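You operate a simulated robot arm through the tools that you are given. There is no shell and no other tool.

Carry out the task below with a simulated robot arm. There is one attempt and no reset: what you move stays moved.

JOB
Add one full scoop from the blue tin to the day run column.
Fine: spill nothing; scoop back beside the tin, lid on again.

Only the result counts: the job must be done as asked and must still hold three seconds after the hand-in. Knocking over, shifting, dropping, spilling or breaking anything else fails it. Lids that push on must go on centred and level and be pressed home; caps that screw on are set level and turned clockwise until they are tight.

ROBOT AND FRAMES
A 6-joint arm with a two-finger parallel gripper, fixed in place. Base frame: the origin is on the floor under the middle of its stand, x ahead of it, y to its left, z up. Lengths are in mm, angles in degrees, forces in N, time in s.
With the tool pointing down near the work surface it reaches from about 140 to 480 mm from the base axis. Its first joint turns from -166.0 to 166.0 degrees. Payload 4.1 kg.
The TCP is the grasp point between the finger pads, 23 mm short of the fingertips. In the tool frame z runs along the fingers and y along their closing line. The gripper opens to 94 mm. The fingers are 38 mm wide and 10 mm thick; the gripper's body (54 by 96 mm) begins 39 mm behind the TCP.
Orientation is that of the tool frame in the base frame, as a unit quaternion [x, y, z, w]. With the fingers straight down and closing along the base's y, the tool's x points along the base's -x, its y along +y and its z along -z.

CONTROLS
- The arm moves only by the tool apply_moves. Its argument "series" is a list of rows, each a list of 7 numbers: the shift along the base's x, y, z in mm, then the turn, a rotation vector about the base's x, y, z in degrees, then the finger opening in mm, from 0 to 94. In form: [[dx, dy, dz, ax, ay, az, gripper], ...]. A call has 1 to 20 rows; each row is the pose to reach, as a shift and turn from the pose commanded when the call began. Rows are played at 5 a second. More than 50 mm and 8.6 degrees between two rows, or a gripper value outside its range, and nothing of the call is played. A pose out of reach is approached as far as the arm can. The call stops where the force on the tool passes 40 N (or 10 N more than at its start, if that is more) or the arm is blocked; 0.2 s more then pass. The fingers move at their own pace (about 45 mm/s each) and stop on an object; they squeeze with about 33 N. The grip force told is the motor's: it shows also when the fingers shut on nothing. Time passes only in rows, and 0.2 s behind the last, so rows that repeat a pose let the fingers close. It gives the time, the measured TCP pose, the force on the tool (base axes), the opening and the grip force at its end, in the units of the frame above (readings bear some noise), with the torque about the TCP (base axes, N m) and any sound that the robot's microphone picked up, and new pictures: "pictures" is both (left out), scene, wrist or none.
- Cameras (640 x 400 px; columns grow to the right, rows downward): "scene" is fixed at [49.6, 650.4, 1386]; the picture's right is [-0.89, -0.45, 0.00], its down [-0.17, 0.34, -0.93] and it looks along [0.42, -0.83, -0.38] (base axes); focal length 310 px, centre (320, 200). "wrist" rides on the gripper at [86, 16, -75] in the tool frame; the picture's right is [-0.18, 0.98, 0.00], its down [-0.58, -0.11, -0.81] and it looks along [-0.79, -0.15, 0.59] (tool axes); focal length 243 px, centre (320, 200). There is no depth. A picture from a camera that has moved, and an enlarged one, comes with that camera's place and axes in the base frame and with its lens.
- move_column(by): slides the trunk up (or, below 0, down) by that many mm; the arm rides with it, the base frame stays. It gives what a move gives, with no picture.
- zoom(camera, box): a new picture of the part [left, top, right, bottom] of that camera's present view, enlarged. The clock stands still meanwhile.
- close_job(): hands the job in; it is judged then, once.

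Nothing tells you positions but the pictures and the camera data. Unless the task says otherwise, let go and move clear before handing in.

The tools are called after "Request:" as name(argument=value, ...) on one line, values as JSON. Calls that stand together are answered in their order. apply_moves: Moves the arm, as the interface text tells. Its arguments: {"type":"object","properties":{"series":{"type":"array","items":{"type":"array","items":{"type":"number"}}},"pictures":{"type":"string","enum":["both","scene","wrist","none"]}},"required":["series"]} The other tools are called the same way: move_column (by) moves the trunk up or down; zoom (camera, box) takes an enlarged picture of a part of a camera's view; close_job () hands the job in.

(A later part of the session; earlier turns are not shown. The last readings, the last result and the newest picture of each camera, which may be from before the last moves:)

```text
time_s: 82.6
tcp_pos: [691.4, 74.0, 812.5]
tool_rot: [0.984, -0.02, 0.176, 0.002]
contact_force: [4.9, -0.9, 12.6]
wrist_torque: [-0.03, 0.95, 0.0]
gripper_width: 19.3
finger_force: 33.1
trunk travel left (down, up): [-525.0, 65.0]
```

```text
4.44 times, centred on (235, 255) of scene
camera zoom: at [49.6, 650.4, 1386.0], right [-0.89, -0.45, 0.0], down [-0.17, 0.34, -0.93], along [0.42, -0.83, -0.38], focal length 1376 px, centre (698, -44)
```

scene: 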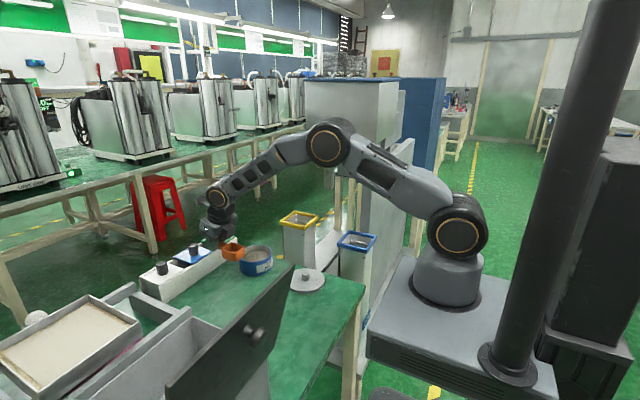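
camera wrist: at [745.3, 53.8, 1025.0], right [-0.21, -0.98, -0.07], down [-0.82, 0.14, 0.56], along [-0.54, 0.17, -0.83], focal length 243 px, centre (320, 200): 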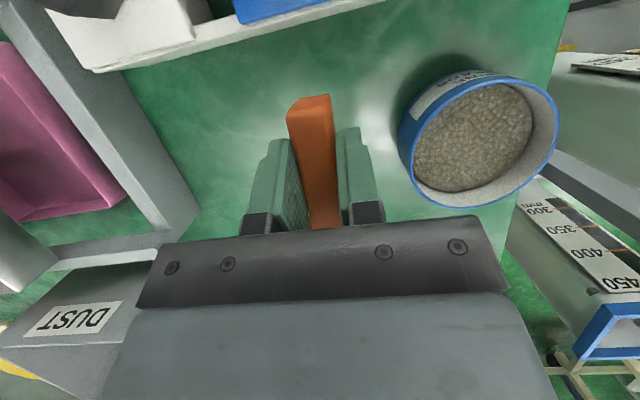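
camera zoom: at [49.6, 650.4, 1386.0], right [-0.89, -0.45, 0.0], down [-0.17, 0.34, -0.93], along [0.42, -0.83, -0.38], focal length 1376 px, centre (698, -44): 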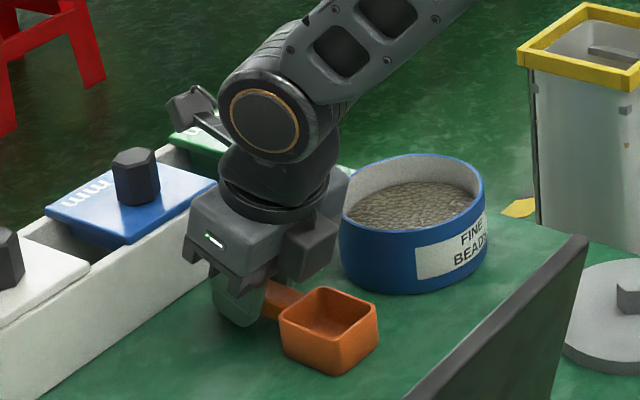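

The bowl is touching the bench (12.6 N). I'll relax slightly and open the fingers.

Request:
apply_moves(series=[[0, 0, 0.7, 0, 0, 0, 0], [0, 0, 0.7, 0, 0, 0, 20], [0, 0, 0.7, 0, 0, 0, 24], [0, 0, 0.7, 0, 0, 0, 32], [0, 0, 0.7, 0, 0, 0, 45], [0, 0, 0.7, 0, 0, 0, 60], [0, 0, 0.7, 0, 0, 0, 60]], pictures="both")

Request:
zoom(camera="scene", box=[190, 210, 280, 300])

Request:
zoom(camera="wrist", box=[180, 80, 480, 260])

```text
time_s: 84.2
tcp_pos: [689.6, 73.0, 813.4]
tool_rot: [0.984, -0.021, 0.174, 0.002]
contact_force: [0.1, -0.4, 0.0]
wrist_torque: [0.0, 0.0, -0.01]
gripper_width: 59.9
finger_force: 0.1
trunk travel left (down, up): [-525.0, 65.0]
camera wrist: at [745.3, 53.9, 911.2], right [-0.21, -0.97, -0.07], down [-0.82, 0.14, 0.56], along [-0.54, 0.17, -0.83], focal length 243 px, centre (320, 200)
```

scene: 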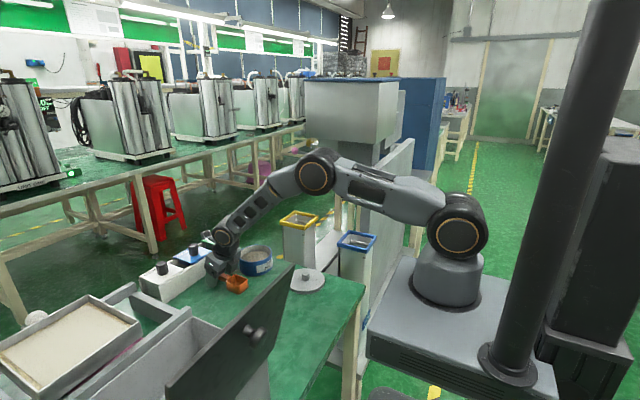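
wrist: 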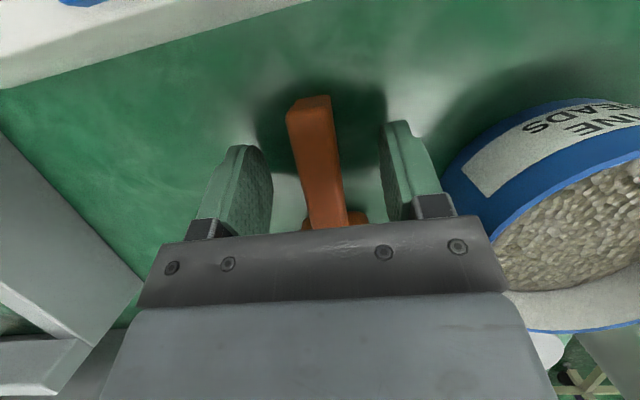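

```text
4.44 times, centred on (235, 255) of scene
camera zoom: at [49.6, 650.4, 1386.0], right [-0.89, -0.45, 0.0], down [-0.17, 0.34, -0.93], along [0.42, -0.83, -0.38], focal length 1376 px, centre (698, -44)
```

zoom: 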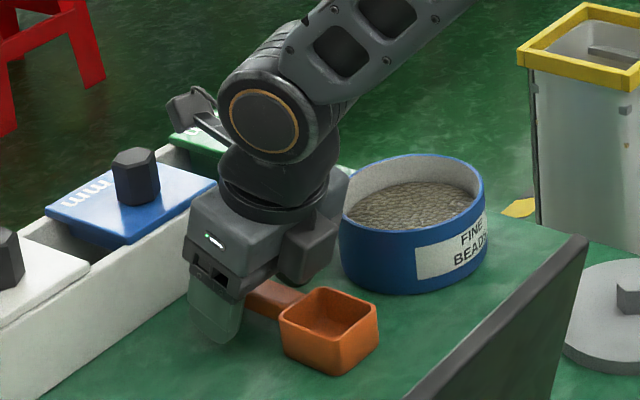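

```text
2.13 times, centred on (330, 170) of wrist
camera zoom: at [745.3, 53.9, 911.2], right [-0.21, -0.97, -0.07], down [-0.82, 0.14, 0.56], along [-0.54, 0.17, -0.83], focal length 518 px, centre (299, 264)
```

zoom: 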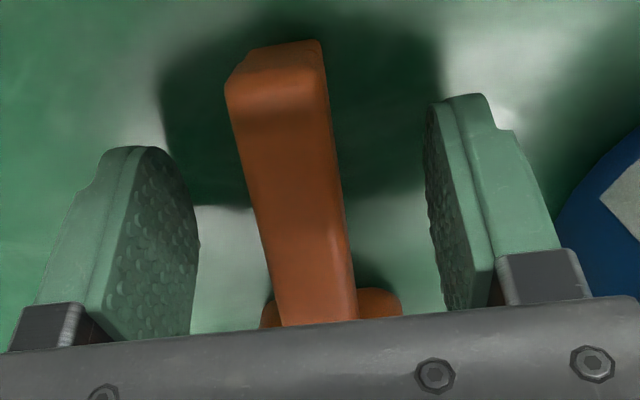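

The scoop stands where it was. I'll rise straight up, undo the tilt and turn, and move over towards the lid.

Request:
apply_moves(series=[[0, 0, 5, 0, 0, 0, 60], [0, 0, 15, 0, 0, 0, 60], [0, 0, 35, 0, 0, 0, 60], [0, 0, 60, 0, 0, 0, 60], [0, 0, 85, 0, 0, 0, 60], [0, 0, 110, 0, 0, 0, 60], [-10, -1, 115, 1.5, 0, 0, 60], [-20, -2, 118, 3, 0, 0, 60], [-20, -2, 118, 3, 0, 0, 60]], pictures="none")

Request:
apply_moves(series=[[-20, -2, 5, -0.5, 4, 0, 60], [-40, -5, 15, -0.9, 8, 0, 60], [-60, -8, 25, -1.3, 12, 0, 60], [-85, -12, 35, -1.8, 16, 0, 60], [-110, -15, 40, -2.2, 20, 0, 60], [-110, -15, 40, -2.2, 20, 0, 60]], pictures="both")

Request:
zoom(camera="scene", box=[190, 210, 290, 300])

```text
time_s: 86.2
tcp_pos: [671.0, 69.7, 930.5]
tool_rot: [0.984, -0.025, 0.173, -0.023]
contact_force: [0.3, 0.4, -0.1]
wrist_torque: [0.02, 0.03, -0.02]
gripper_width: 60.0
finger_force: 0.1
trunk travel left (down, up): [-525.0, 65.0]
```

```text
time_s: 87.6
tcp_pos: [560.9, 53.9, 970.5]
tool_rot: [1.0, -0.026, 0.001, 0.0]
contact_force: [-0.1, 0.5, -0.3]
wrist_torque: [0.02, -0.03, -0.01]
gripper_width: 60.0
finger_force: 0.1
trunk travel left (down, up): [-525.0, 65.0]
camera wrist: at [646.2, 32.5, 1045.0], right [-0.23, -0.97, 0.0], down [-0.57, 0.14, 0.81], along [-0.78, 0.19, -0.59], focal length 243 px, centre (320, 200)
```

scene: 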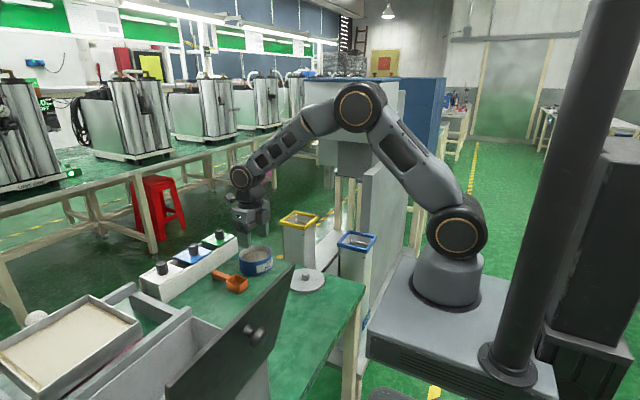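
wrist: 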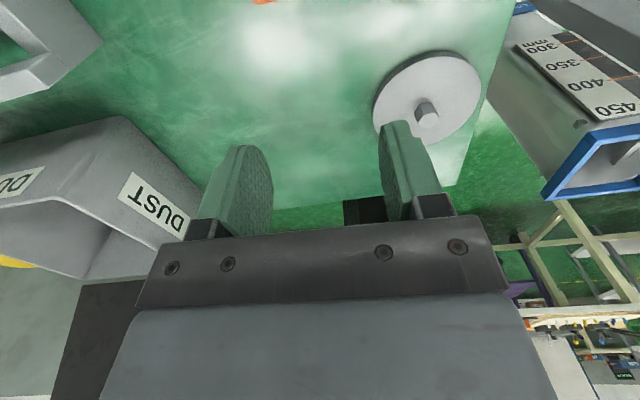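

```text
4.44 times, centred on (240, 255) of scene
camera zoom: at [49.6, 650.4, 1386.0], right [-0.89, -0.45, 0.0], down [-0.17, 0.34, -0.93], along [0.42, -0.83, -0.38], focal length 1376 px, centre (676, -44)
```

zoom: 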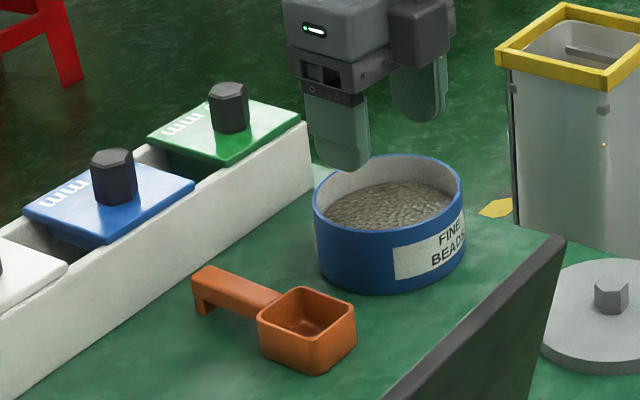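

The scoop is back in place. Before picking up the lid, I'll view the open tin from straight above to fix its exact centre.

Request:
apply_moves(series=[[7, -8, 0, 0, 0, -7.5, 60], [14, -16, 0, 0, 0, -15, 60], [21, -24, 0, 0, 0, -22.5, 60], [28, -32, 0, 0, 0, -30, 60], [35, -41, -5, 0, 0, -37.5, 60], [42, -50, -10, 0, 0, -45, 60], [50, -59, -15, 0, 0, -52.5, 60], [58, -68, -25, 0, 0, -60, 60], [66, -78, -35, 0, 0, -67.5, 60], [74, -88, -45, 0, 0, -75, 60], [82, -97.4, -55, 0, 0, -81, 60], [82, -97.4, -63, 0, 0, -86, 60], [82, -97.4, -63, 0, 0, -86, 60]], pictures="wrist")

Request:
zoom(camera="wrist", box=[200, 0, 440, 200])

```text
time_s: 90.4
tcp_pos: [642.8, -41.7, 906.6]
tool_rot: [0.713, -0.701, 0.0, 0.001]
contact_force: [0.6, -0.3, 0.5]
wrist_torque: [-0.03, 0.0, -0.03]
gripper_width: 59.8
finger_force: 0.1
trunk travel left (down, up): [-525.0, 65.0]
camera wrist: at [627.9, -128.8, 980.0], right [-0.99, 0.17, 0.0], down [0.1, 0.58, 0.81], along [0.13, 0.79, -0.59], focal length 243 px, centre (320, 200)
```

wrist: 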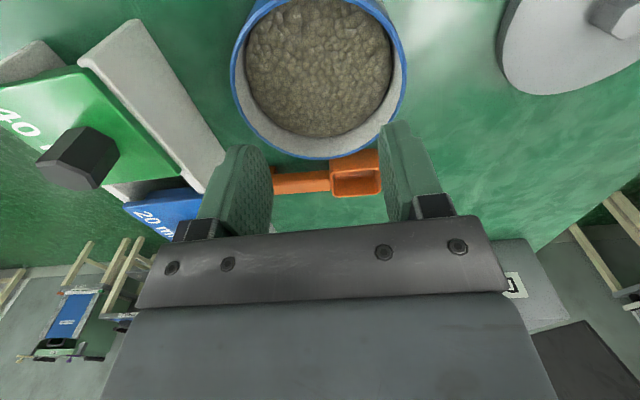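

```text
2.00 times, centred on (320, 100) of wrist
camera zoom: at [627.9, -128.8, 980.0], right [-0.99, 0.17, 0.0], down [0.1, 0.58, 0.81], along [0.13, 0.79, -0.59], focal length 485 px, centre (320, 400)
```

zoom: 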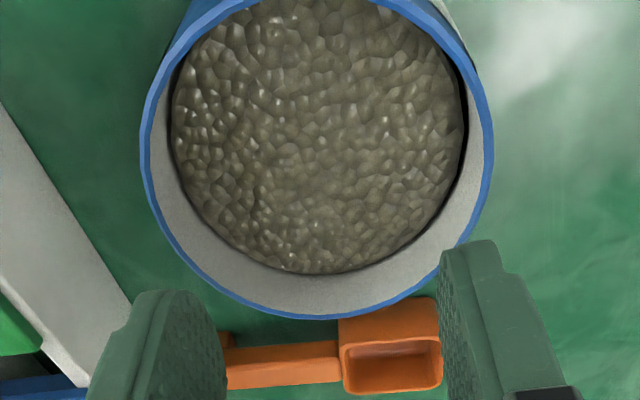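

Request:
zoom(camera="wrist", box=[220, 60, 320, 165])

Request:
zoom(camera="wrist", box=[320, 60, 420, 165])

Request:
zoom(camera="wrist", box=[220, 0, 420, 70])

```text
3.81 times, centred on (270, 112) of wrist
camera zoom: at [627.9, -128.8, 980.0], right [-0.99, 0.17, 0.0], down [0.1, 0.58, 0.81], along [0.13, 0.79, -0.59], focal length 924 px, centre (510, 533)
```

zoom: 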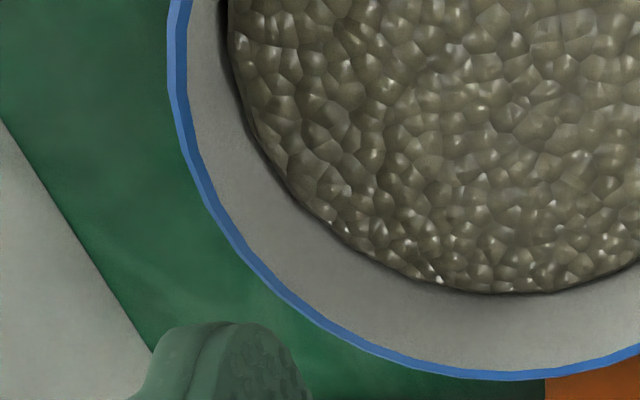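

```text
3.81 times, centred on (370, 112) of wrist
camera zoom: at [627.9, -128.8, 980.0], right [-0.99, 0.17, 0.0], down [0.1, 0.58, 0.81], along [0.13, 0.79, -0.59], focal length 924 px, centre (130, 533)
```

zoom: 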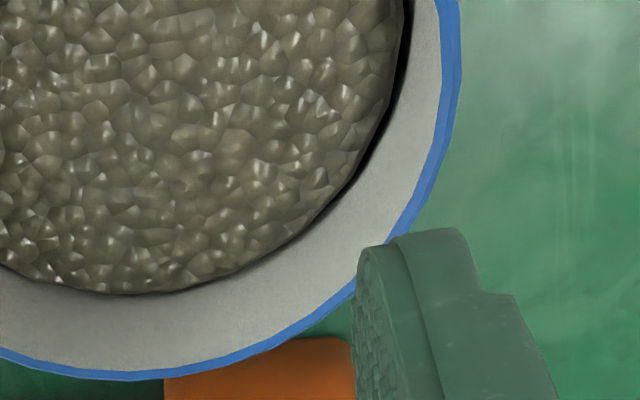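

```text
3.20 times, centred on (320, 35) of wrist
camera zoom: at [627.9, -128.8, 980.0], right [-0.99, 0.17, 0.0], down [0.1, 0.58, 0.81], along [0.13, 0.79, -0.59], focal length 776 px, centre (320, 728)
```

zoom: 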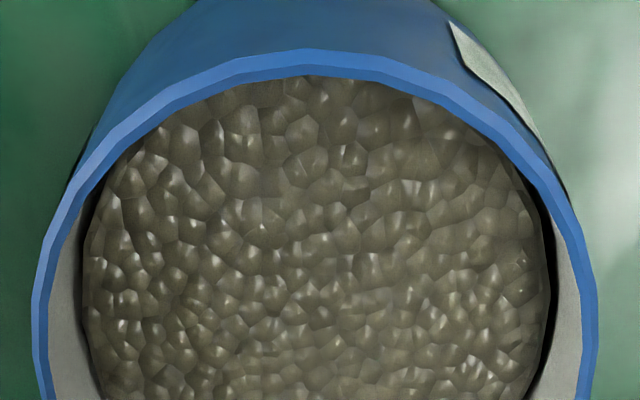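

The tin's rim fits a circle centred about 1.4 mm in x and 2.7 mm in y from the present tool position, i.e. around (643.9, -39.8). Next I'll go over the lid and measure its knob the same way.

Request:
apply_moves(series=[[-20, 0, 20, 0, 0, 0, 60], [-50, 0, 30, 0, 0, 0, 60], [-85, 0, 30, 0, 0, 0, 60], [-120, -1, 20, 0, 0, 0, 60], [-150, -2, 5, 0, 0, 0, 60], [-175, -2.5, -15, 0, 0, 0, 60], [-192, -2.5, -35, 0, 0, 0, 60], [-192, -2.5, -47, 0, 0, 0, 60], [-192, -2.5, -47, 0, 0, 0, 60]], pictures="wrist")

Request:
zoom(camera="wrist", box=[220, 0, 420, 160])

```text
time_s: 92.4
tcp_pos: [450.0, -42.6, 860.1]
tool_rot: [0.714, -0.7, 0.0, -0.001]
contact_force: [0.0, 0.1, -0.4]
wrist_torque: [0.02, -0.02, 0.04]
gripper_width: 59.9
finger_force: 0.0
trunk travel left (down, up): [-525.0, 65.0]
camera wrist: at [435.4, -130.5, 934.4], right [-0.99, 0.17, 0.0], down [0.1, 0.58, 0.81], along [0.13, 0.79, -0.59], focal length 243 px, centre (320, 200)
```

wrist: 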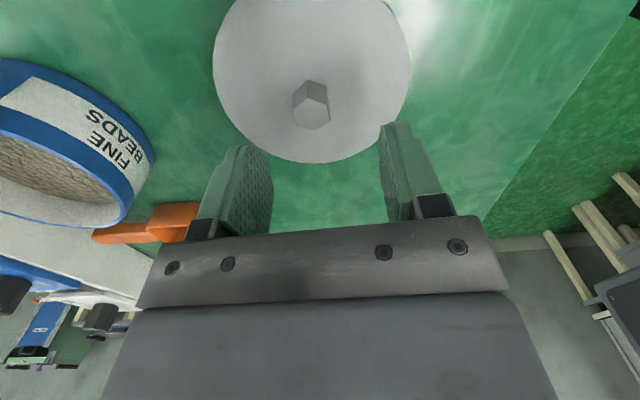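

```text
2.50 times, centred on (320, 80) of wrist
camera zoom: at [435.4, -130.5, 934.4], right [-0.99, 0.17, 0.0], down [0.1, 0.58, 0.81], along [0.13, 0.79, -0.59], focal length 606 px, centre (320, 500)
```

zoom: 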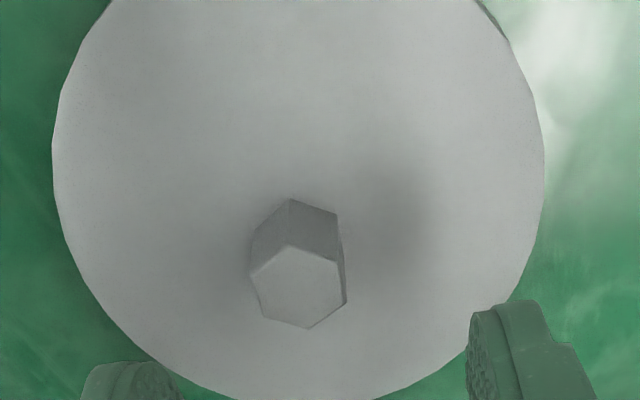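

The knob is about 5 mm further in +x and 1.5 mm in -y from the tool now. I'll correct, come down partway, and re-check.

Request:
apply_moves(series=[[2, -0.7, -8, 0, 0, 0, 60], [5, -1.5, -16, 0, 0, 0, 60], [5, -1.5, -26, 0, 0, 0, 60], [5, -1.5, -26, 0, 0, 0, 60]], pictures="wrist")

Request:
zoom(camera="wrist", box=[240, 90, 400, 220])

```text
time_s: 93.4
tcp_pos: [455.1, -46.3, 833.6]
tool_rot: [0.714, -0.7, 0.0, 0.0]
contact_force: [0.8, 0.5, -0.5]
wrist_torque: [0.04, 0.02, -0.02]
gripper_width: 59.8
finger_force: 0.0
trunk travel left (down, up): [-525.0, 65.0]
camera wrist: at [440.6, -133.1, 908.6], right [-0.99, 0.17, 0.0], down [0.1, 0.58, 0.81], along [0.13, 0.79, -0.59], focal length 243 px, centre (320, 200)
```

wrist: 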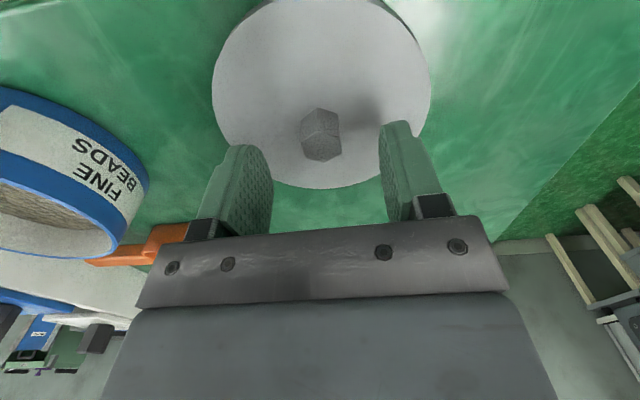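

```text
3.08 times, centred on (320, 155) of wrist
camera zoom: at [440.6, -133.1, 908.6], right [-0.99, 0.17, 0.0], down [0.1, 0.58, 0.81], along [0.13, 0.79, -0.59], focal length 746 px, centre (320, 338)
```

zoom: 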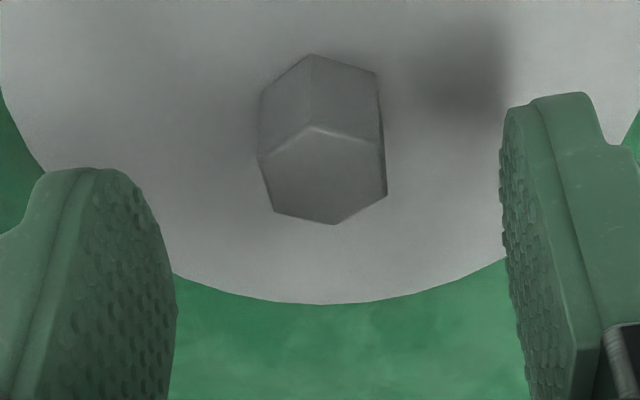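

Request:
apply_moves(series=[[0, 1.6, -8, 0, 0, 0, 60], [0, 1.6, -15, 0, 0, 0, 60], [0, 1.6, -18, 0, 0, 0, 60], [0, 1.6, -18, 0, 0, 0, 60]], pictures="wrist")

Request:
zoom(camera="wrist", box=[240, 90, 400, 220])

```text
time_s: 94.4
tcp_pos: [456.8, -45.1, 815.0]
tool_rot: [0.714, -0.701, 0.0, -0.001]
contact_force: [1.3, -0.2, -1.4]
wrist_torque: [0.01, 0.0, -0.03]
gripper_width: 60.2
finger_force: 0.0
trunk travel left (down, up): [-525.0, 65.0]
camera wrist: at [441.3, -131.3, 889.6], right [-0.99, 0.17, 0.0], down [0.1, 0.58, 0.81], along [0.13, 0.79, -0.59], focal length 243 px, centre (320, 200)
```

wrist: 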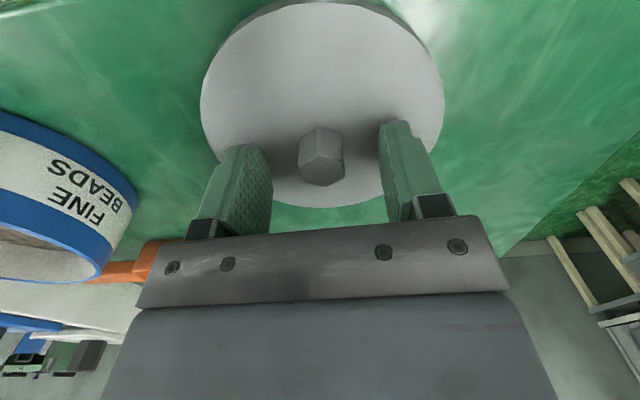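

```text
3.08 times, centred on (320, 155) of wrist
camera zoom: at [441.3, -131.3, 889.6], right [-0.99, 0.17, 0.0], down [0.1, 0.58, 0.81], along [0.13, 0.79, -0.59], focal length 746 px, centre (320, 338)
```

zoom: 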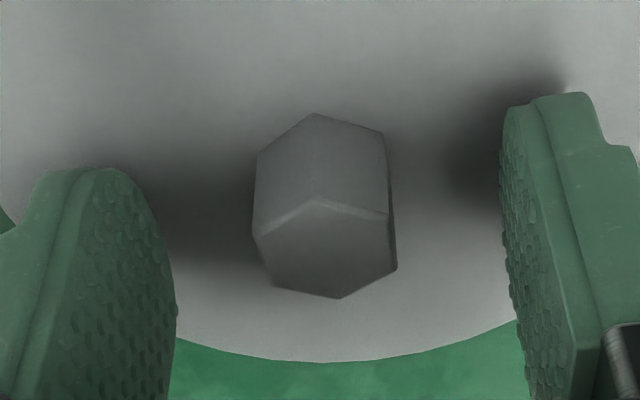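

Request:
apply_moves(series=[[-0.6, 1, 0, 0, 0, 0, 60], [-0.6, 1, 0, 0, 0, 0, 40], [-0.6, 1, 0, 0, 0, 0, 30], [-0.6, 1, 0, 0, 0, 0, 20], [-0.6, 1, 0, 0, 0, 0, 10], [-0.6, 1, 0, 0, 0, 0, 0], [-0.6, 1, 0, 0, 0, 0, 0], [-0.6, 1, 0, 0, 0, 0, 0]], pictures="wrist")

Request:
zoom(camera="wrist", box=[240, 90, 400, 220])

```text
time_s: 96.2
tcp_pos: [454.1, -43.6, 815.9]
tool_rot: [0.713, -0.701, 0.0, 0.0]
contact_force: [0.2, -0.9, 0.9]
wrist_torque: [0.03, 0.01, 0.02]
gripper_width: 19.5
finger_force: 33.2
trunk travel left (down, up): [-525.0, 65.0]
camera wrist: at [440.7, -131.2, 890.2], right [-0.99, 0.17, 0.0], down [0.1, 0.58, 0.81], along [0.13, 0.79, -0.59], focal length 243 px, centre (320, 200)
```

wrist: 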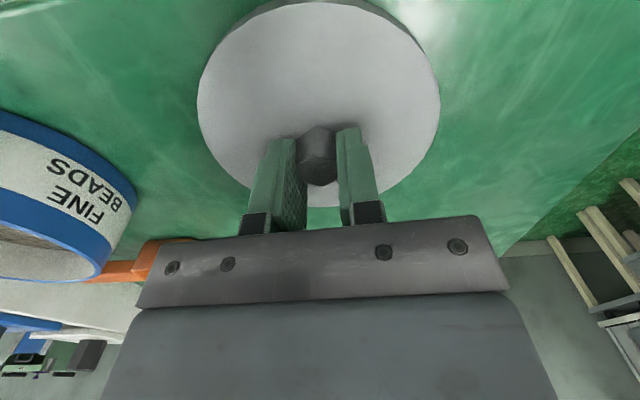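

```text
3.08 times, centred on (320, 155) of wrist
camera zoom: at [440.7, -131.2, 890.2], right [-0.99, 0.17, 0.0], down [0.1, 0.58, 0.81], along [0.13, 0.79, -0.59], focal length 746 px, centre (320, 338)
```

zoom: 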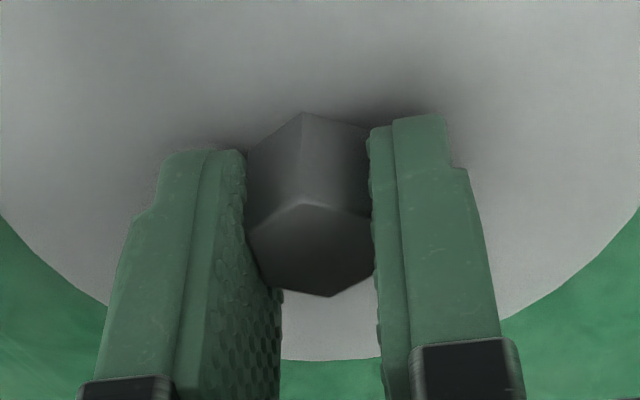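

The lid is gripped again. I'll measure the lid's circle relative to the gripper so I can put it exactly over the tin.

Request:
zoom(camera="wrist", box=[180, 0, 320, 110])

Request:
zoom(camera="wrist", box=[320, 0, 460, 110])

Request:
zoom(camera="wrist", box=[180, 110, 320, 220])

Request:
zoom(camera="wrist", box=[320, 110, 460, 220])

```text
3.64 times, centred on (250, 55) of wrist
camera zoom: at [440.7, -131.2, 890.2], right [-0.99, 0.17, 0.0], down [0.1, 0.58, 0.81], along [0.13, 0.79, -0.59], focal length 882 px, centre (574, 727)
```

zoom: 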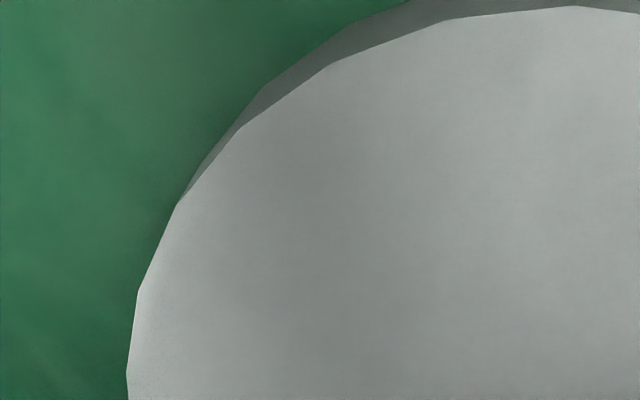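

```text
3.64 times, centred on (390, 55) of wrist
camera zoom: at [440.7, -131.2, 890.2], right [-0.99, 0.17, 0.0], down [0.1, 0.58, 0.81], along [0.13, 0.79, -0.59], focal length 882 px, centre (66, 727)
```

zoom: 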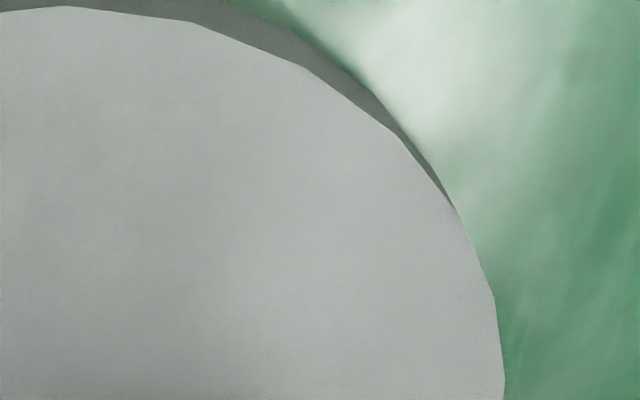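

```text
3.64 times, centred on (250, 165) of wrist
camera zoom: at [440.7, -131.2, 890.2], right [-0.99, 0.17, 0.0], down [0.1, 0.58, 0.81], along [0.13, 0.79, -0.59], focal length 882 px, centre (574, 327)
```

zoom: 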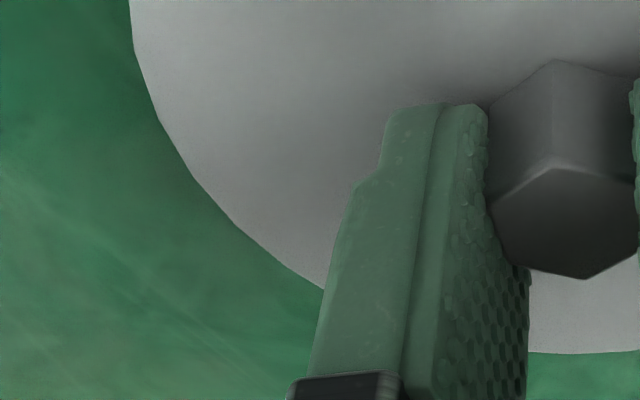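

```text
3.64 times, centred on (390, 165) of wrist
camera zoom: at [440.7, -131.2, 890.2], right [-0.99, 0.17, 0.0], down [0.1, 0.58, 0.81], along [0.13, 0.79, -0.59], focal length 882 px, centre (66, 327)
```

zoom: 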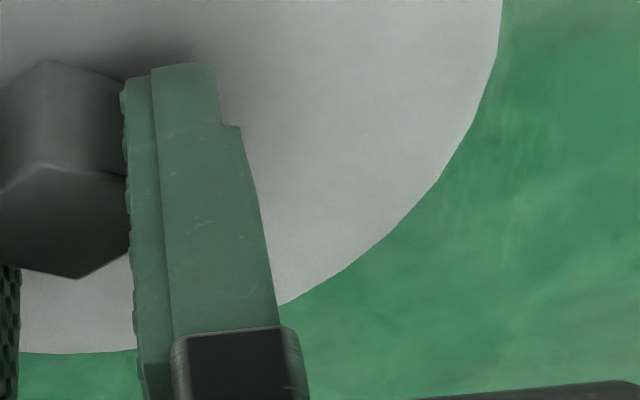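

The lid sits in the grip just as it did when first removed, and the tin has shifted only about (+1.2, +0.8) mm. I'll lift the lid, carry it over the tin, and stop above it to check alignment.

Request:
apply_moves(series=[[0, 0, 5, 0, 0, 0, 0], [0, 0, 20, 0, 0, 0, 0], [0, 0, 45, 0, 0, 0, 0], [0, 0, 75, 0, 0, 0, 0], [5, 0, 105, 0, 0, 0, 0], [20, 0.5, 125, 0, 0, 0, 0], [45, 1, 130, 0, 0, 0, 0], [75, 2, 130, 0, 0, 0, 0], [105, 3, 130, 0, 0, 0, 0], [135, 4, 130, 0, 0, 0, 0], [160, 4.5, 128, 0, 0, 0, 0], [180, 4.5, 120, 0, 0, 0, 0], [188.75, 4.5, 105, 0, 0, 0, 0], [188.75, 4.5, 85, 0, 0, 0, 0], [188.75, 4.5, 70, 0, 0, 0, 0], [188.75, 4.5, 70, 0, 0, 0, 0]], pictures="both")

Request:
zoom(camera="scene", box=[235, 230, 280, 275])

```text
time_s: 99.6
tcp_pos: [643.7, -38.6, 885.0]
tool_rot: [0.714, -0.701, 0.0, 0.0]
contact_force: [0.0, -0.7, -1.2]
wrist_torque: [0.0, 0.01, 0.01]
gripper_width: 19.5
finger_force: 33.1
trunk travel left (down, up): [-525.0, 65.0]
camera wrist: at [630.1, -124.9, 959.7], right [-0.99, 0.17, 0.0], down [0.1, 0.58, 0.81], along [0.13, 0.79, -0.59], focal length 243 px, centre (320, 200)
```

scene: 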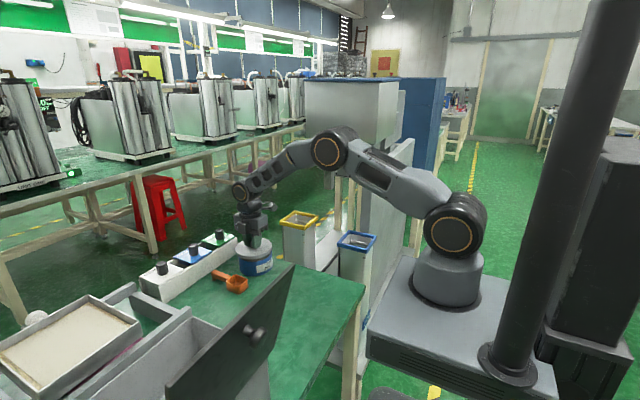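
wrist: 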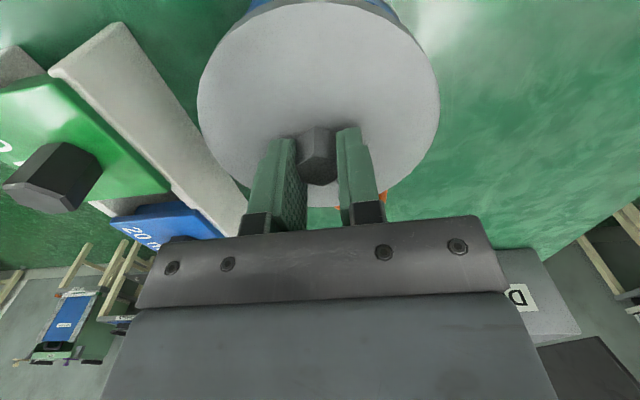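

```text
8.89 times, centred on (258, 252) of scene
camera zoom: at [49.6, 650.4, 1386.0], right [-0.89, -0.45, 0.0], down [-0.17, 0.34, -0.93], along [0.42, -0.83, -0.38], focal length 2751 px, centre (876, -267)
```

zoom: 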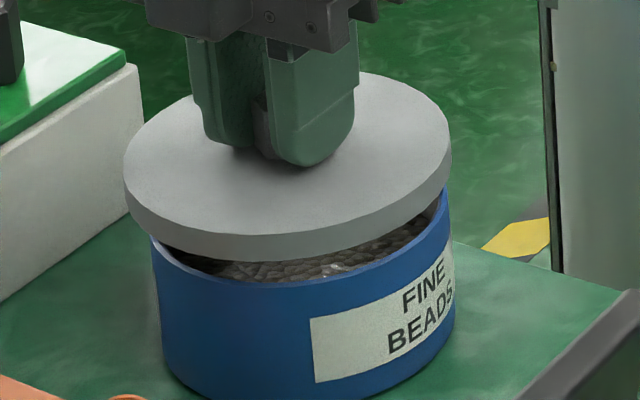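

Seen from the scene camera, the lid may be a couple of mm to the left of the tin's centre. I'll zoom right in on both edges to measure it.

Request:
zoom(camera="scene", box=[238, 240, 258, 270])

Request:
zoom(camera="scene", box=[258, 235, 278, 265])

```text
13.33 times, centred on (248, 255) of scene
camera zoom: at [49.6, 650.4, 1386.0], right [-0.89, -0.45, 0.0], down [-0.17, 0.34, -0.93], along [0.42, -0.83, -0.38], focal length 4127 px, centre (1280, -533)
```

zoom: 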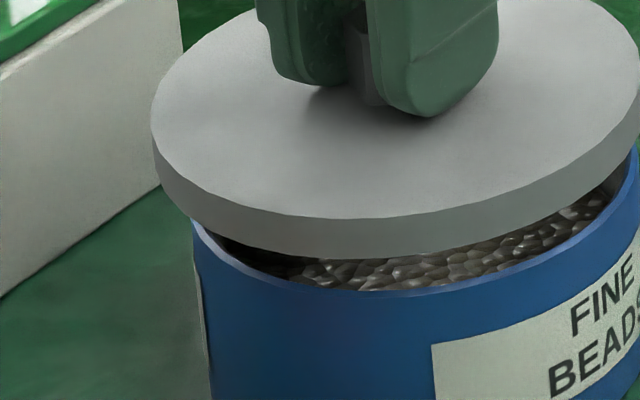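

```text
13.33 times, centred on (268, 250) of scene
camera zoom: at [49.6, 650.4, 1386.0], right [-0.89, -0.45, 0.0], down [-0.17, 0.34, -0.93], along [0.42, -0.83, -0.38], focal length 4127 px, centre (1013, -467)
```

zoom: 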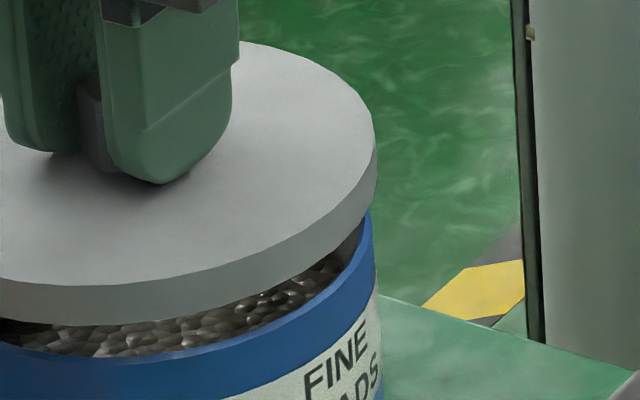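

Request:
zoom(camera="scene", box=[244, 250, 264, 262])

Request:
zoom(camera="scene", box=[240, 228, 280, 262])

```text
16.00 times, centred on (254, 256) of scene
camera zoom: at [49.6, 650.4, 1386.0], right [-0.89, -0.45, 0.0], down [-0.17, 0.34, -0.93], along [0.42, -0.83, -0.38], focal length 4952 px, centre (1376, -696)
```

zoom: 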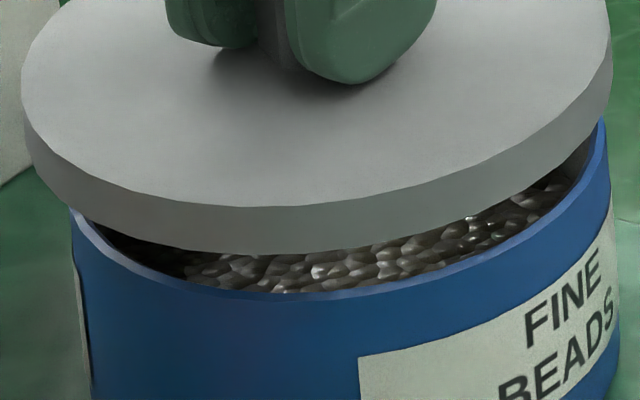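

```text
11.76 times, centred on (260, 245) of scene
camera zoom: at [49.6, 650.4, 1386.0], right [-0.89, -0.45, 0.0], down [-0.17, 0.34, -0.93], along [0.42, -0.83, -0.38], focal length 3642 px, centre (1026, -329)
```

zoom: 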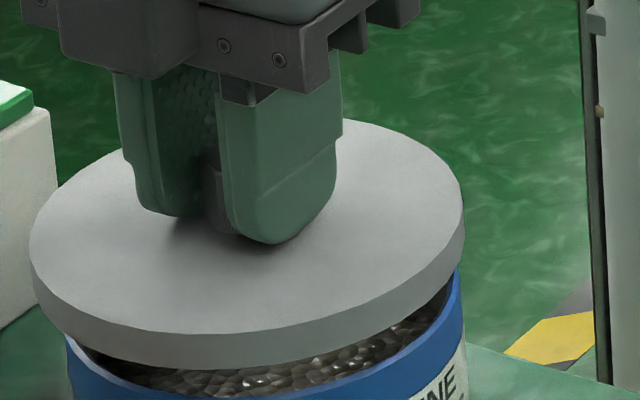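

Using the high-zoom edges, the lid needs to go about 2.3 mm to the image right, roughly (-2.0, -1.0) in base x, y. I'll apply that and come down gently, using force and torque to detect any edge contact.

Request:
apply_moves(series=[[-1, -0.5, 0, 0, 0, 0, 0], [-2, -1, -2, 0, 0, 0, 0], [-2, -1, -6, 0, 0, 0, 0], [-2, -1, -9, 0, 0, 0, 0], [-2, -1, -9, 0, 0, 0, 0]], pictures="none")

Request:
zoom(camera="scene", box=[244, 248, 264, 260])

Request:
zoom(camera="scene", box=[236, 236, 278, 272])

```text
time_s: 100.8
tcp_pos: [641.5, -38.9, 874.6]
tool_rot: [0.714, -0.7, 0.0, 0.0]
contact_force: [0.5, 1.0, 1.0]
wrist_torque: [-0.04, -0.02, -0.02]
gripper_width: 19.7
finger_force: 33.2
trunk travel left (down, up): [-525.0, 65.0]
```

```text
16.00 times, centred on (254, 254) of scene
camera zoom: at [49.6, 650.4, 1386.0], right [-0.89, -0.45, 0.0], down [-0.17, 0.34, -0.93], along [0.42, -0.83, -0.38], focal length 4952 px, centre (1376, -664)
```

zoom: 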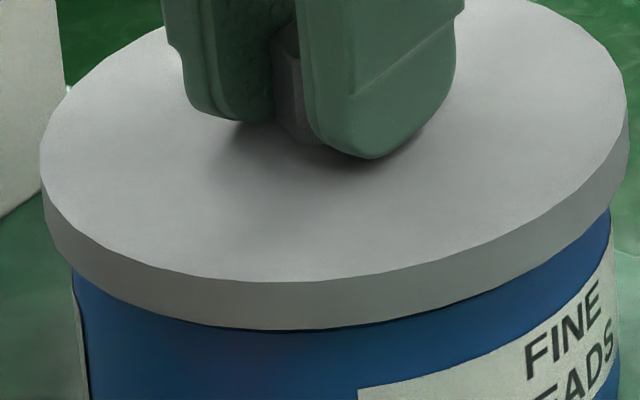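

```text
11.11 times, centred on (257, 254) of scene
camera zoom: at [49.6, 650.4, 1386.0], right [-0.89, -0.45, 0.0], down [-0.17, 0.34, -0.93], along [0.42, -0.83, -0.38], focal length 3439 px, centre (1020, -400)
```

zoom: 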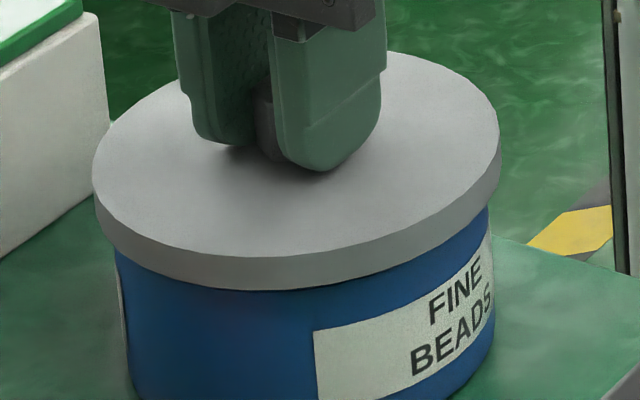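

Left and right overhangs now match to a fraction of a mm. Descending in 1 mm steps with force checks.

Request:
apply_moves(series=[[0, 0, -1, 0, 0, 0, 0], [0, 0, -2, 0, 0, 0, 0], [0, 0, -3, 0, 0, 0, 0], [0, 0, -4, 0, 0, 0, 0]], pictures="none")

Request:
apply_moves(series=[[0, 0, -1, 0, 0, 0, 0], [0, 0, -2, 0, 0, 0, 0]], pictures="none")

Request:
zoom(camera="scene", box=[236, 236, 278, 272])

```text
time_s: 101.8
tcp_pos: [642.3, -40.4, 871.4]
tool_rot: [0.714, -0.7, 0.0, 0.0]
contact_force: [0.2, 0.0, -0.7]
wrist_torque: [-0.01, 0.0, -0.02]
gripper_width: 19.5
finger_force: 33.3
trunk travel left (down, up): [-525.0, 65.0]
```

```text
time_s: 102.4
tcp_pos: [642.8, -39.6, 869.4]
tool_rot: [0.714, -0.7, -0.001, -0.001]
contact_force: [-0.3, 0.6, 0.4]
wrist_torque: [-0.01, -0.02, 0.01]
gripper_width: 19.8
finger_force: 32.8
trunk travel left (down, up): [-525.0, 65.0]
```

```text
11.11 times, centred on (257, 254) of scene
camera zoom: at [49.6, 650.4, 1386.0], right [-0.89, -0.45, 0.0], down [-0.17, 0.34, -0.93], along [0.42, -0.83, -0.38], focal length 3439 px, centre (1020, -400)
```

zoom: 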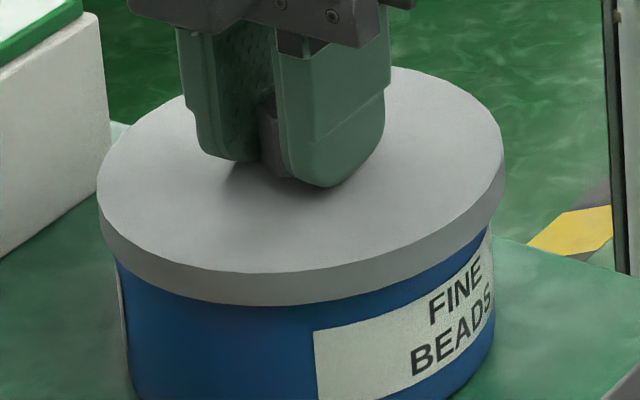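

Request:
apply_moves(series=[[0, 0, -1, 0, 0, 0, 0], [0, 0, -1, 0, 0, 0, 0]], pictures="none")

Request:
apply_moves(series=[[0, 0, -1, 0, 0, 0, 0], [0, 0, -1, 0, 0, 0, 0]], pictures="none")

Request:
apply_moves(series=[[0, 0, -1, 0, 0, 0, 0], [0, 0, -1, 0, 0, 0, 0]], pictures="none")

```text
time_s: 103.0
tcp_pos: [643.1, -39.6, 869.2]
tool_rot: [0.714, -0.7, 0.0, 0.0]
contact_force: [-0.5, -1.0, 0.0]
wrist_torque: [0.02, 0.04, 0.0]
gripper_width: 19.5
finger_force: 33.4
trunk travel left (down, up): [-525.0, 65.0]
```

```text
time_s: 103.6
tcp_pos: [640.6, -40.0, 868.1]
tool_rot: [0.713, -0.701, 0.0, 0.0]
contact_force: [-0.9, 0.3, 0.1]
wrist_torque: [-0.02, -0.05, 0.02]
gripper_width: 19.4
finger_force: 32.6
trunk travel left (down, up): [-525.0, 65.0]
```

```text
time_s: 104.2
tcp_pos: [641.6, -38.3, 867.5]
tool_rot: [0.714, -0.7, -0.001, 0.0]
contact_force: [0.4, 0.0, -1.1]
wrist_torque: [0.0, 0.04, 0.0]
gripper_width: 20.0
finger_force: 33.5
trunk travel left (down, up): [-525.0, 65.0]
```

No contact, so the lid's skirt is sliding over the rim freely. Continuing down to the seat.

Request:
apply_moves(series=[[0, 0, -1, 0, 0, 0, 0], [0, 0, -1, 0, 0, 0, 0]], pictures="none")

Request:
apply_moves(series=[[0, 0, -1, 0, 0, 0, 0], [0, 0, -1, 0, 0, 0, 0]], pictures="none")

Request:
apply_moves(series=[[0, 0, -1, 0, 0, 0, 0], [0, 0, -1, 0, 0, 0, 0]], pictures="none")

Request:
zoom(camera="scene", box=[236, 236, 278, 272])

```text
time_s: 104.8
tcp_pos: [641.3, -38.3, 866.7]
tool_rot: [0.714, -0.7, 0.0, 0.001]
contact_force: [-0.3, 0.1, -0.3]
wrist_torque: [-0.03, 0.03, -0.01]
gripper_width: 19.6
finger_force: 33.2
trunk travel left (down, up): [-525.0, 65.0]
```

```text
time_s: 105.4
tcp_pos: [641.0, -40.6, 865.8]
tool_rot: [0.714, -0.7, 0.0, 0.0]
contact_force: [0.6, -0.1, 0.1]
wrist_torque: [-0.04, 0.0, 0.0]
gripper_width: 19.8
finger_force: 33.1
trunk travel left (down, up): [-525.0, 65.0]
```

```text
time_s: 106.0
tcp_pos: [642.3, -38.8, 864.2]
tool_rot: [0.714, -0.701, 0.001, 0.0]
contact_force: [-0.2, -0.2, -0.3]
wrist_torque: [-0.03, -0.02, 0.01]
gripper_width: 19.5
finger_force: 33.0
trunk travel left (down, up): [-525.0, 65.0]
```

```text
11.11 times, centred on (257, 254) of scene
camera zoom: at [49.6, 650.4, 1386.0], right [-0.89, -0.45, 0.0], down [-0.17, 0.34, -0.93], along [0.42, -0.83, -0.38], focal length 3439 px, centre (1020, -400)
```

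zoom: 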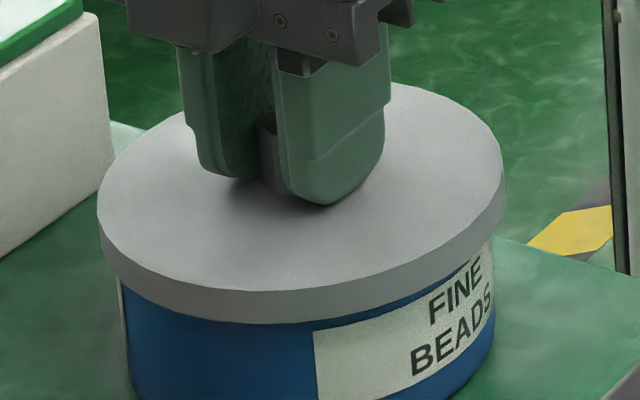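

Request:
apply_moves(series=[[0, 0, -1, 0, 0, 0, 0], [0, 0, -1, 0, 0, 0, 0]], pictures="none")

Request:
apply_moves(series=[[0, 0, -1, 0, 0, 0, 0], [0, 0, -1, 0, 0, 0, 0]], pictures="none")

```text
time_s: 106.6
tcp_pos: [642.3, -39.9, 864.8]
tool_rot: [0.714, -0.7, 0.0, 0.0]
contact_force: [-0.1, -0.5, -0.9]
wrist_torque: [0.05, 0.02, 0.01]
gripper_width: 19.4
finger_force: 33.2
trunk travel left (down, up): [-525.0, 65.0]
```

```text
time_s: 107.2
tcp_pos: [642.9, -38.8, 862.7]
tool_rot: [0.714, -0.7, 0.001, 0.0]
contact_force: [2.7, 0.5, 3.8]
wrist_torque: [-0.01, -0.04, 0.04]
gripper_width: 19.6
finger_force: 33.2
trunk travel left (down, up): [-525.0, 65.0]
heard: snap
```

A snap at low force, with the lid seated. I'll press a little further to make sure it's fully home.

Request:
apply_moves(series=[[0, 0, -1, 0, 0, 0, 0], [0, 0, -1, 0, 0, 0, 0]], pictures="none")

Request:
zoom(camera="scene", box=[236, 236, 278, 272])

```text
time_s: 107.8
tcp_pos: [642.3, -38.5, 863.4]
tool_rot: [0.713, -0.701, 0.002, -0.001]
contact_force: [6.9, 1.6, 14.2]
wrist_torque: [-0.04, -0.06, -0.01]
gripper_width: 19.8
finger_force: 32.9
trunk travel left (down, up): [-525.0, 65.0]
```

```text
11.11 times, centred on (257, 254) of scene
camera zoom: at [49.6, 650.4, 1386.0], right [-0.89, -0.45, 0.0], down [-0.17, 0.34, -0.93], along [0.42, -0.83, -0.38], focal length 3439 px, centre (1020, -400)
```

zoom: 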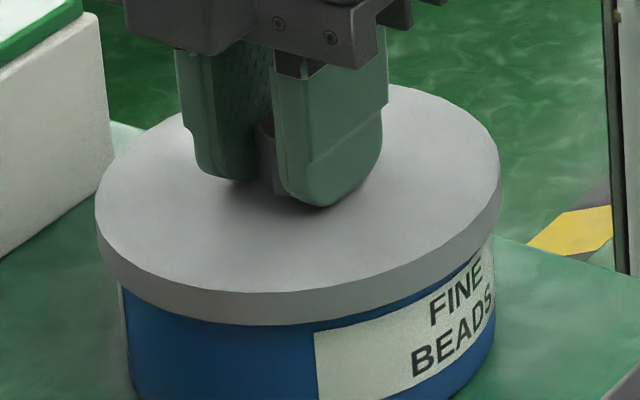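

Request:
apply_moves(series=[[0.4, 0.1, -0.8, 0, 0, 0, 0], [0.7, 0.2, -1.2, 0, 0, 0, 0], [0.7, 0.2, -1.2, 0, 0, 0, 0]], pictures="none")

```text
time_s: 108.6
tcp_pos: [643.4, -40.1, 862.9]
tool_rot: [0.714, -0.701, 0.002, -0.001]
contact_force: [5.4, -0.1, 28.4]
wrist_torque: [-0.04, -0.01, 0.04]
gripper_width: 19.8
finger_force: 32.9
trunk travel left (down, up): [-525.0, 65.0]
```

The lid is firmly home (28 N with no further travel). I'll take off the load, open the fingers, and rise straight up.

Request:
apply_moves(series=[[0.4, 0, 1.5, 0, 0, 0, 0], [0.4, 0, 2.3, 0, 0, 0, 0], [0.4, 0, 2.3, 0, 0, 0, 22], [0.4, 0, 2.3, 0, 0, 0, 26], [0.4, 0, 2.3, 0, 0, 0, 35], [0.4, 0, 2.3, 0, 0, 0, 50], [0.4, 0, 2.3, 0, 0, 0, 60], [0.4, 0, 2.3, 0, 0, 0, 60]], pictures="wrist")

Request:
apply_moves(series=[[0, 0, 5, 0, 0, 0, 60], [0, 0, 15, 0, 0, 0, 60], [0, 0, 30, 0, 0, 0, 60], [0, 0, 55, 0, 0, 0, 60], [0, 0, 85, 0, 0, 0, 60], [0, 0, 110, 0, 0, 0, 60], [0, 0, 110, 0, 0, 0, 60]], pictures="both")

Request:
zoom(camera="scene", box=[236, 236, 278, 272])

Request:
zoom(camera="scene", box=[190, 215, 290, 300])

```text
time_s: 110.4
tcp_pos: [641.6, -38.3, 861.6]
tool_rot: [0.714, -0.701, -0.001, 0.001]
contact_force: [-2.1, -0.6, 5.4]
wrist_torque: [0.0, -0.02, 0.01]
gripper_width: 58.5
finger_force: 0.1
trunk travel left (down, up): [-525.0, 65.0]
camera wrist: at [627.4, -126.3, 936.6], right [-0.99, 0.17, 0.0], down [0.1, 0.58, 0.81], along [0.13, 0.79, -0.59], focal length 243 px, centre (320, 200)
```

wrist: 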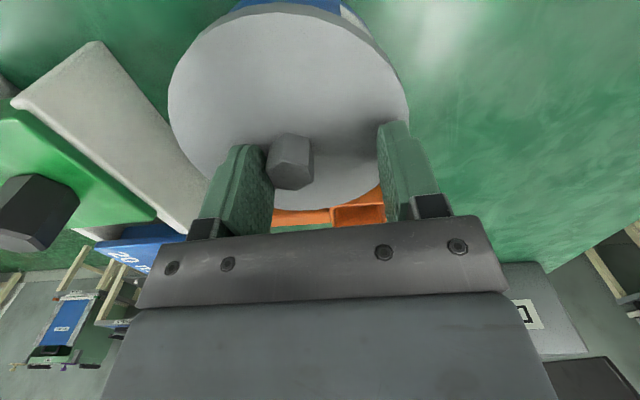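

```text
time_s: 112.0
tcp_pos: [644.1, -37.1, 971.9]
tool_rot: [0.714, -0.7, -0.001, 0.0]
contact_force: [-0.1, -0.4, -0.7]
wrist_torque: [-0.01, 0.02, -0.03]
gripper_width: 60.1
finger_force: 0.0
trunk travel left (down, up): [-525.0, 65.0]
camera wrist: at [629.7, -124.8, 1046.7], right [-0.99, 0.17, 0.0], down [0.1, 0.58, 0.81], along [0.13, 0.79, -0.59], focal length 243 px, centre (320, 200)
```

scene: 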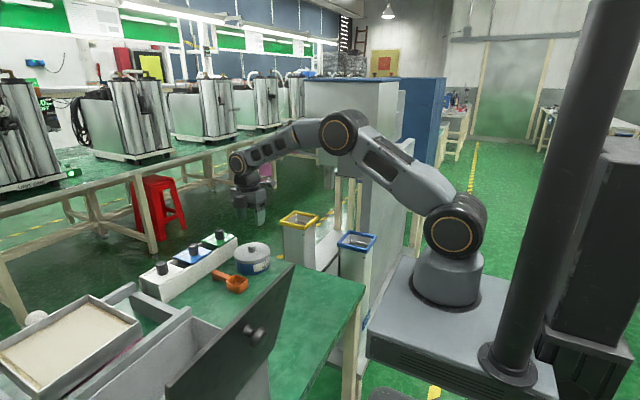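
wrist: 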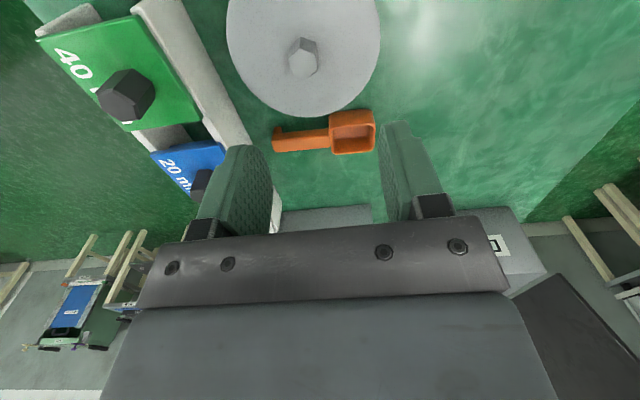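

```text
11.11 times, centred on (257, 254) of scene
camera zoom: at [49.6, 650.4, 1386.0], right [-0.89, -0.45, 0.0], down [-0.17, 0.34, -0.93], along [0.42, -0.83, -0.38], focal length 3439 px, centre (1020, -400)
```

zoom: 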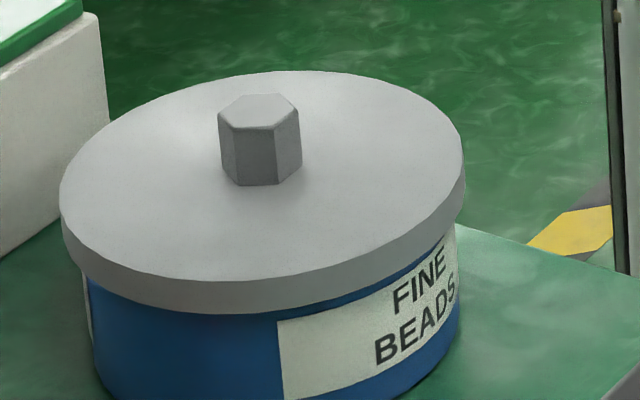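

```text
4.71 times, centred on (240, 258) of scene
camera zoom: at [49.6, 650.4, 1386.0], right [-0.89, -0.45, 0.0], down [-0.17, 0.34, -0.93], along [0.42, -0.83, -0.38], focal length 1457 px, centre (696, -71)
```

zoom: 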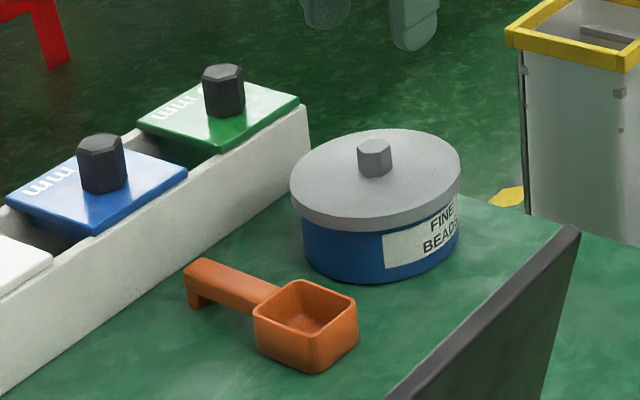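

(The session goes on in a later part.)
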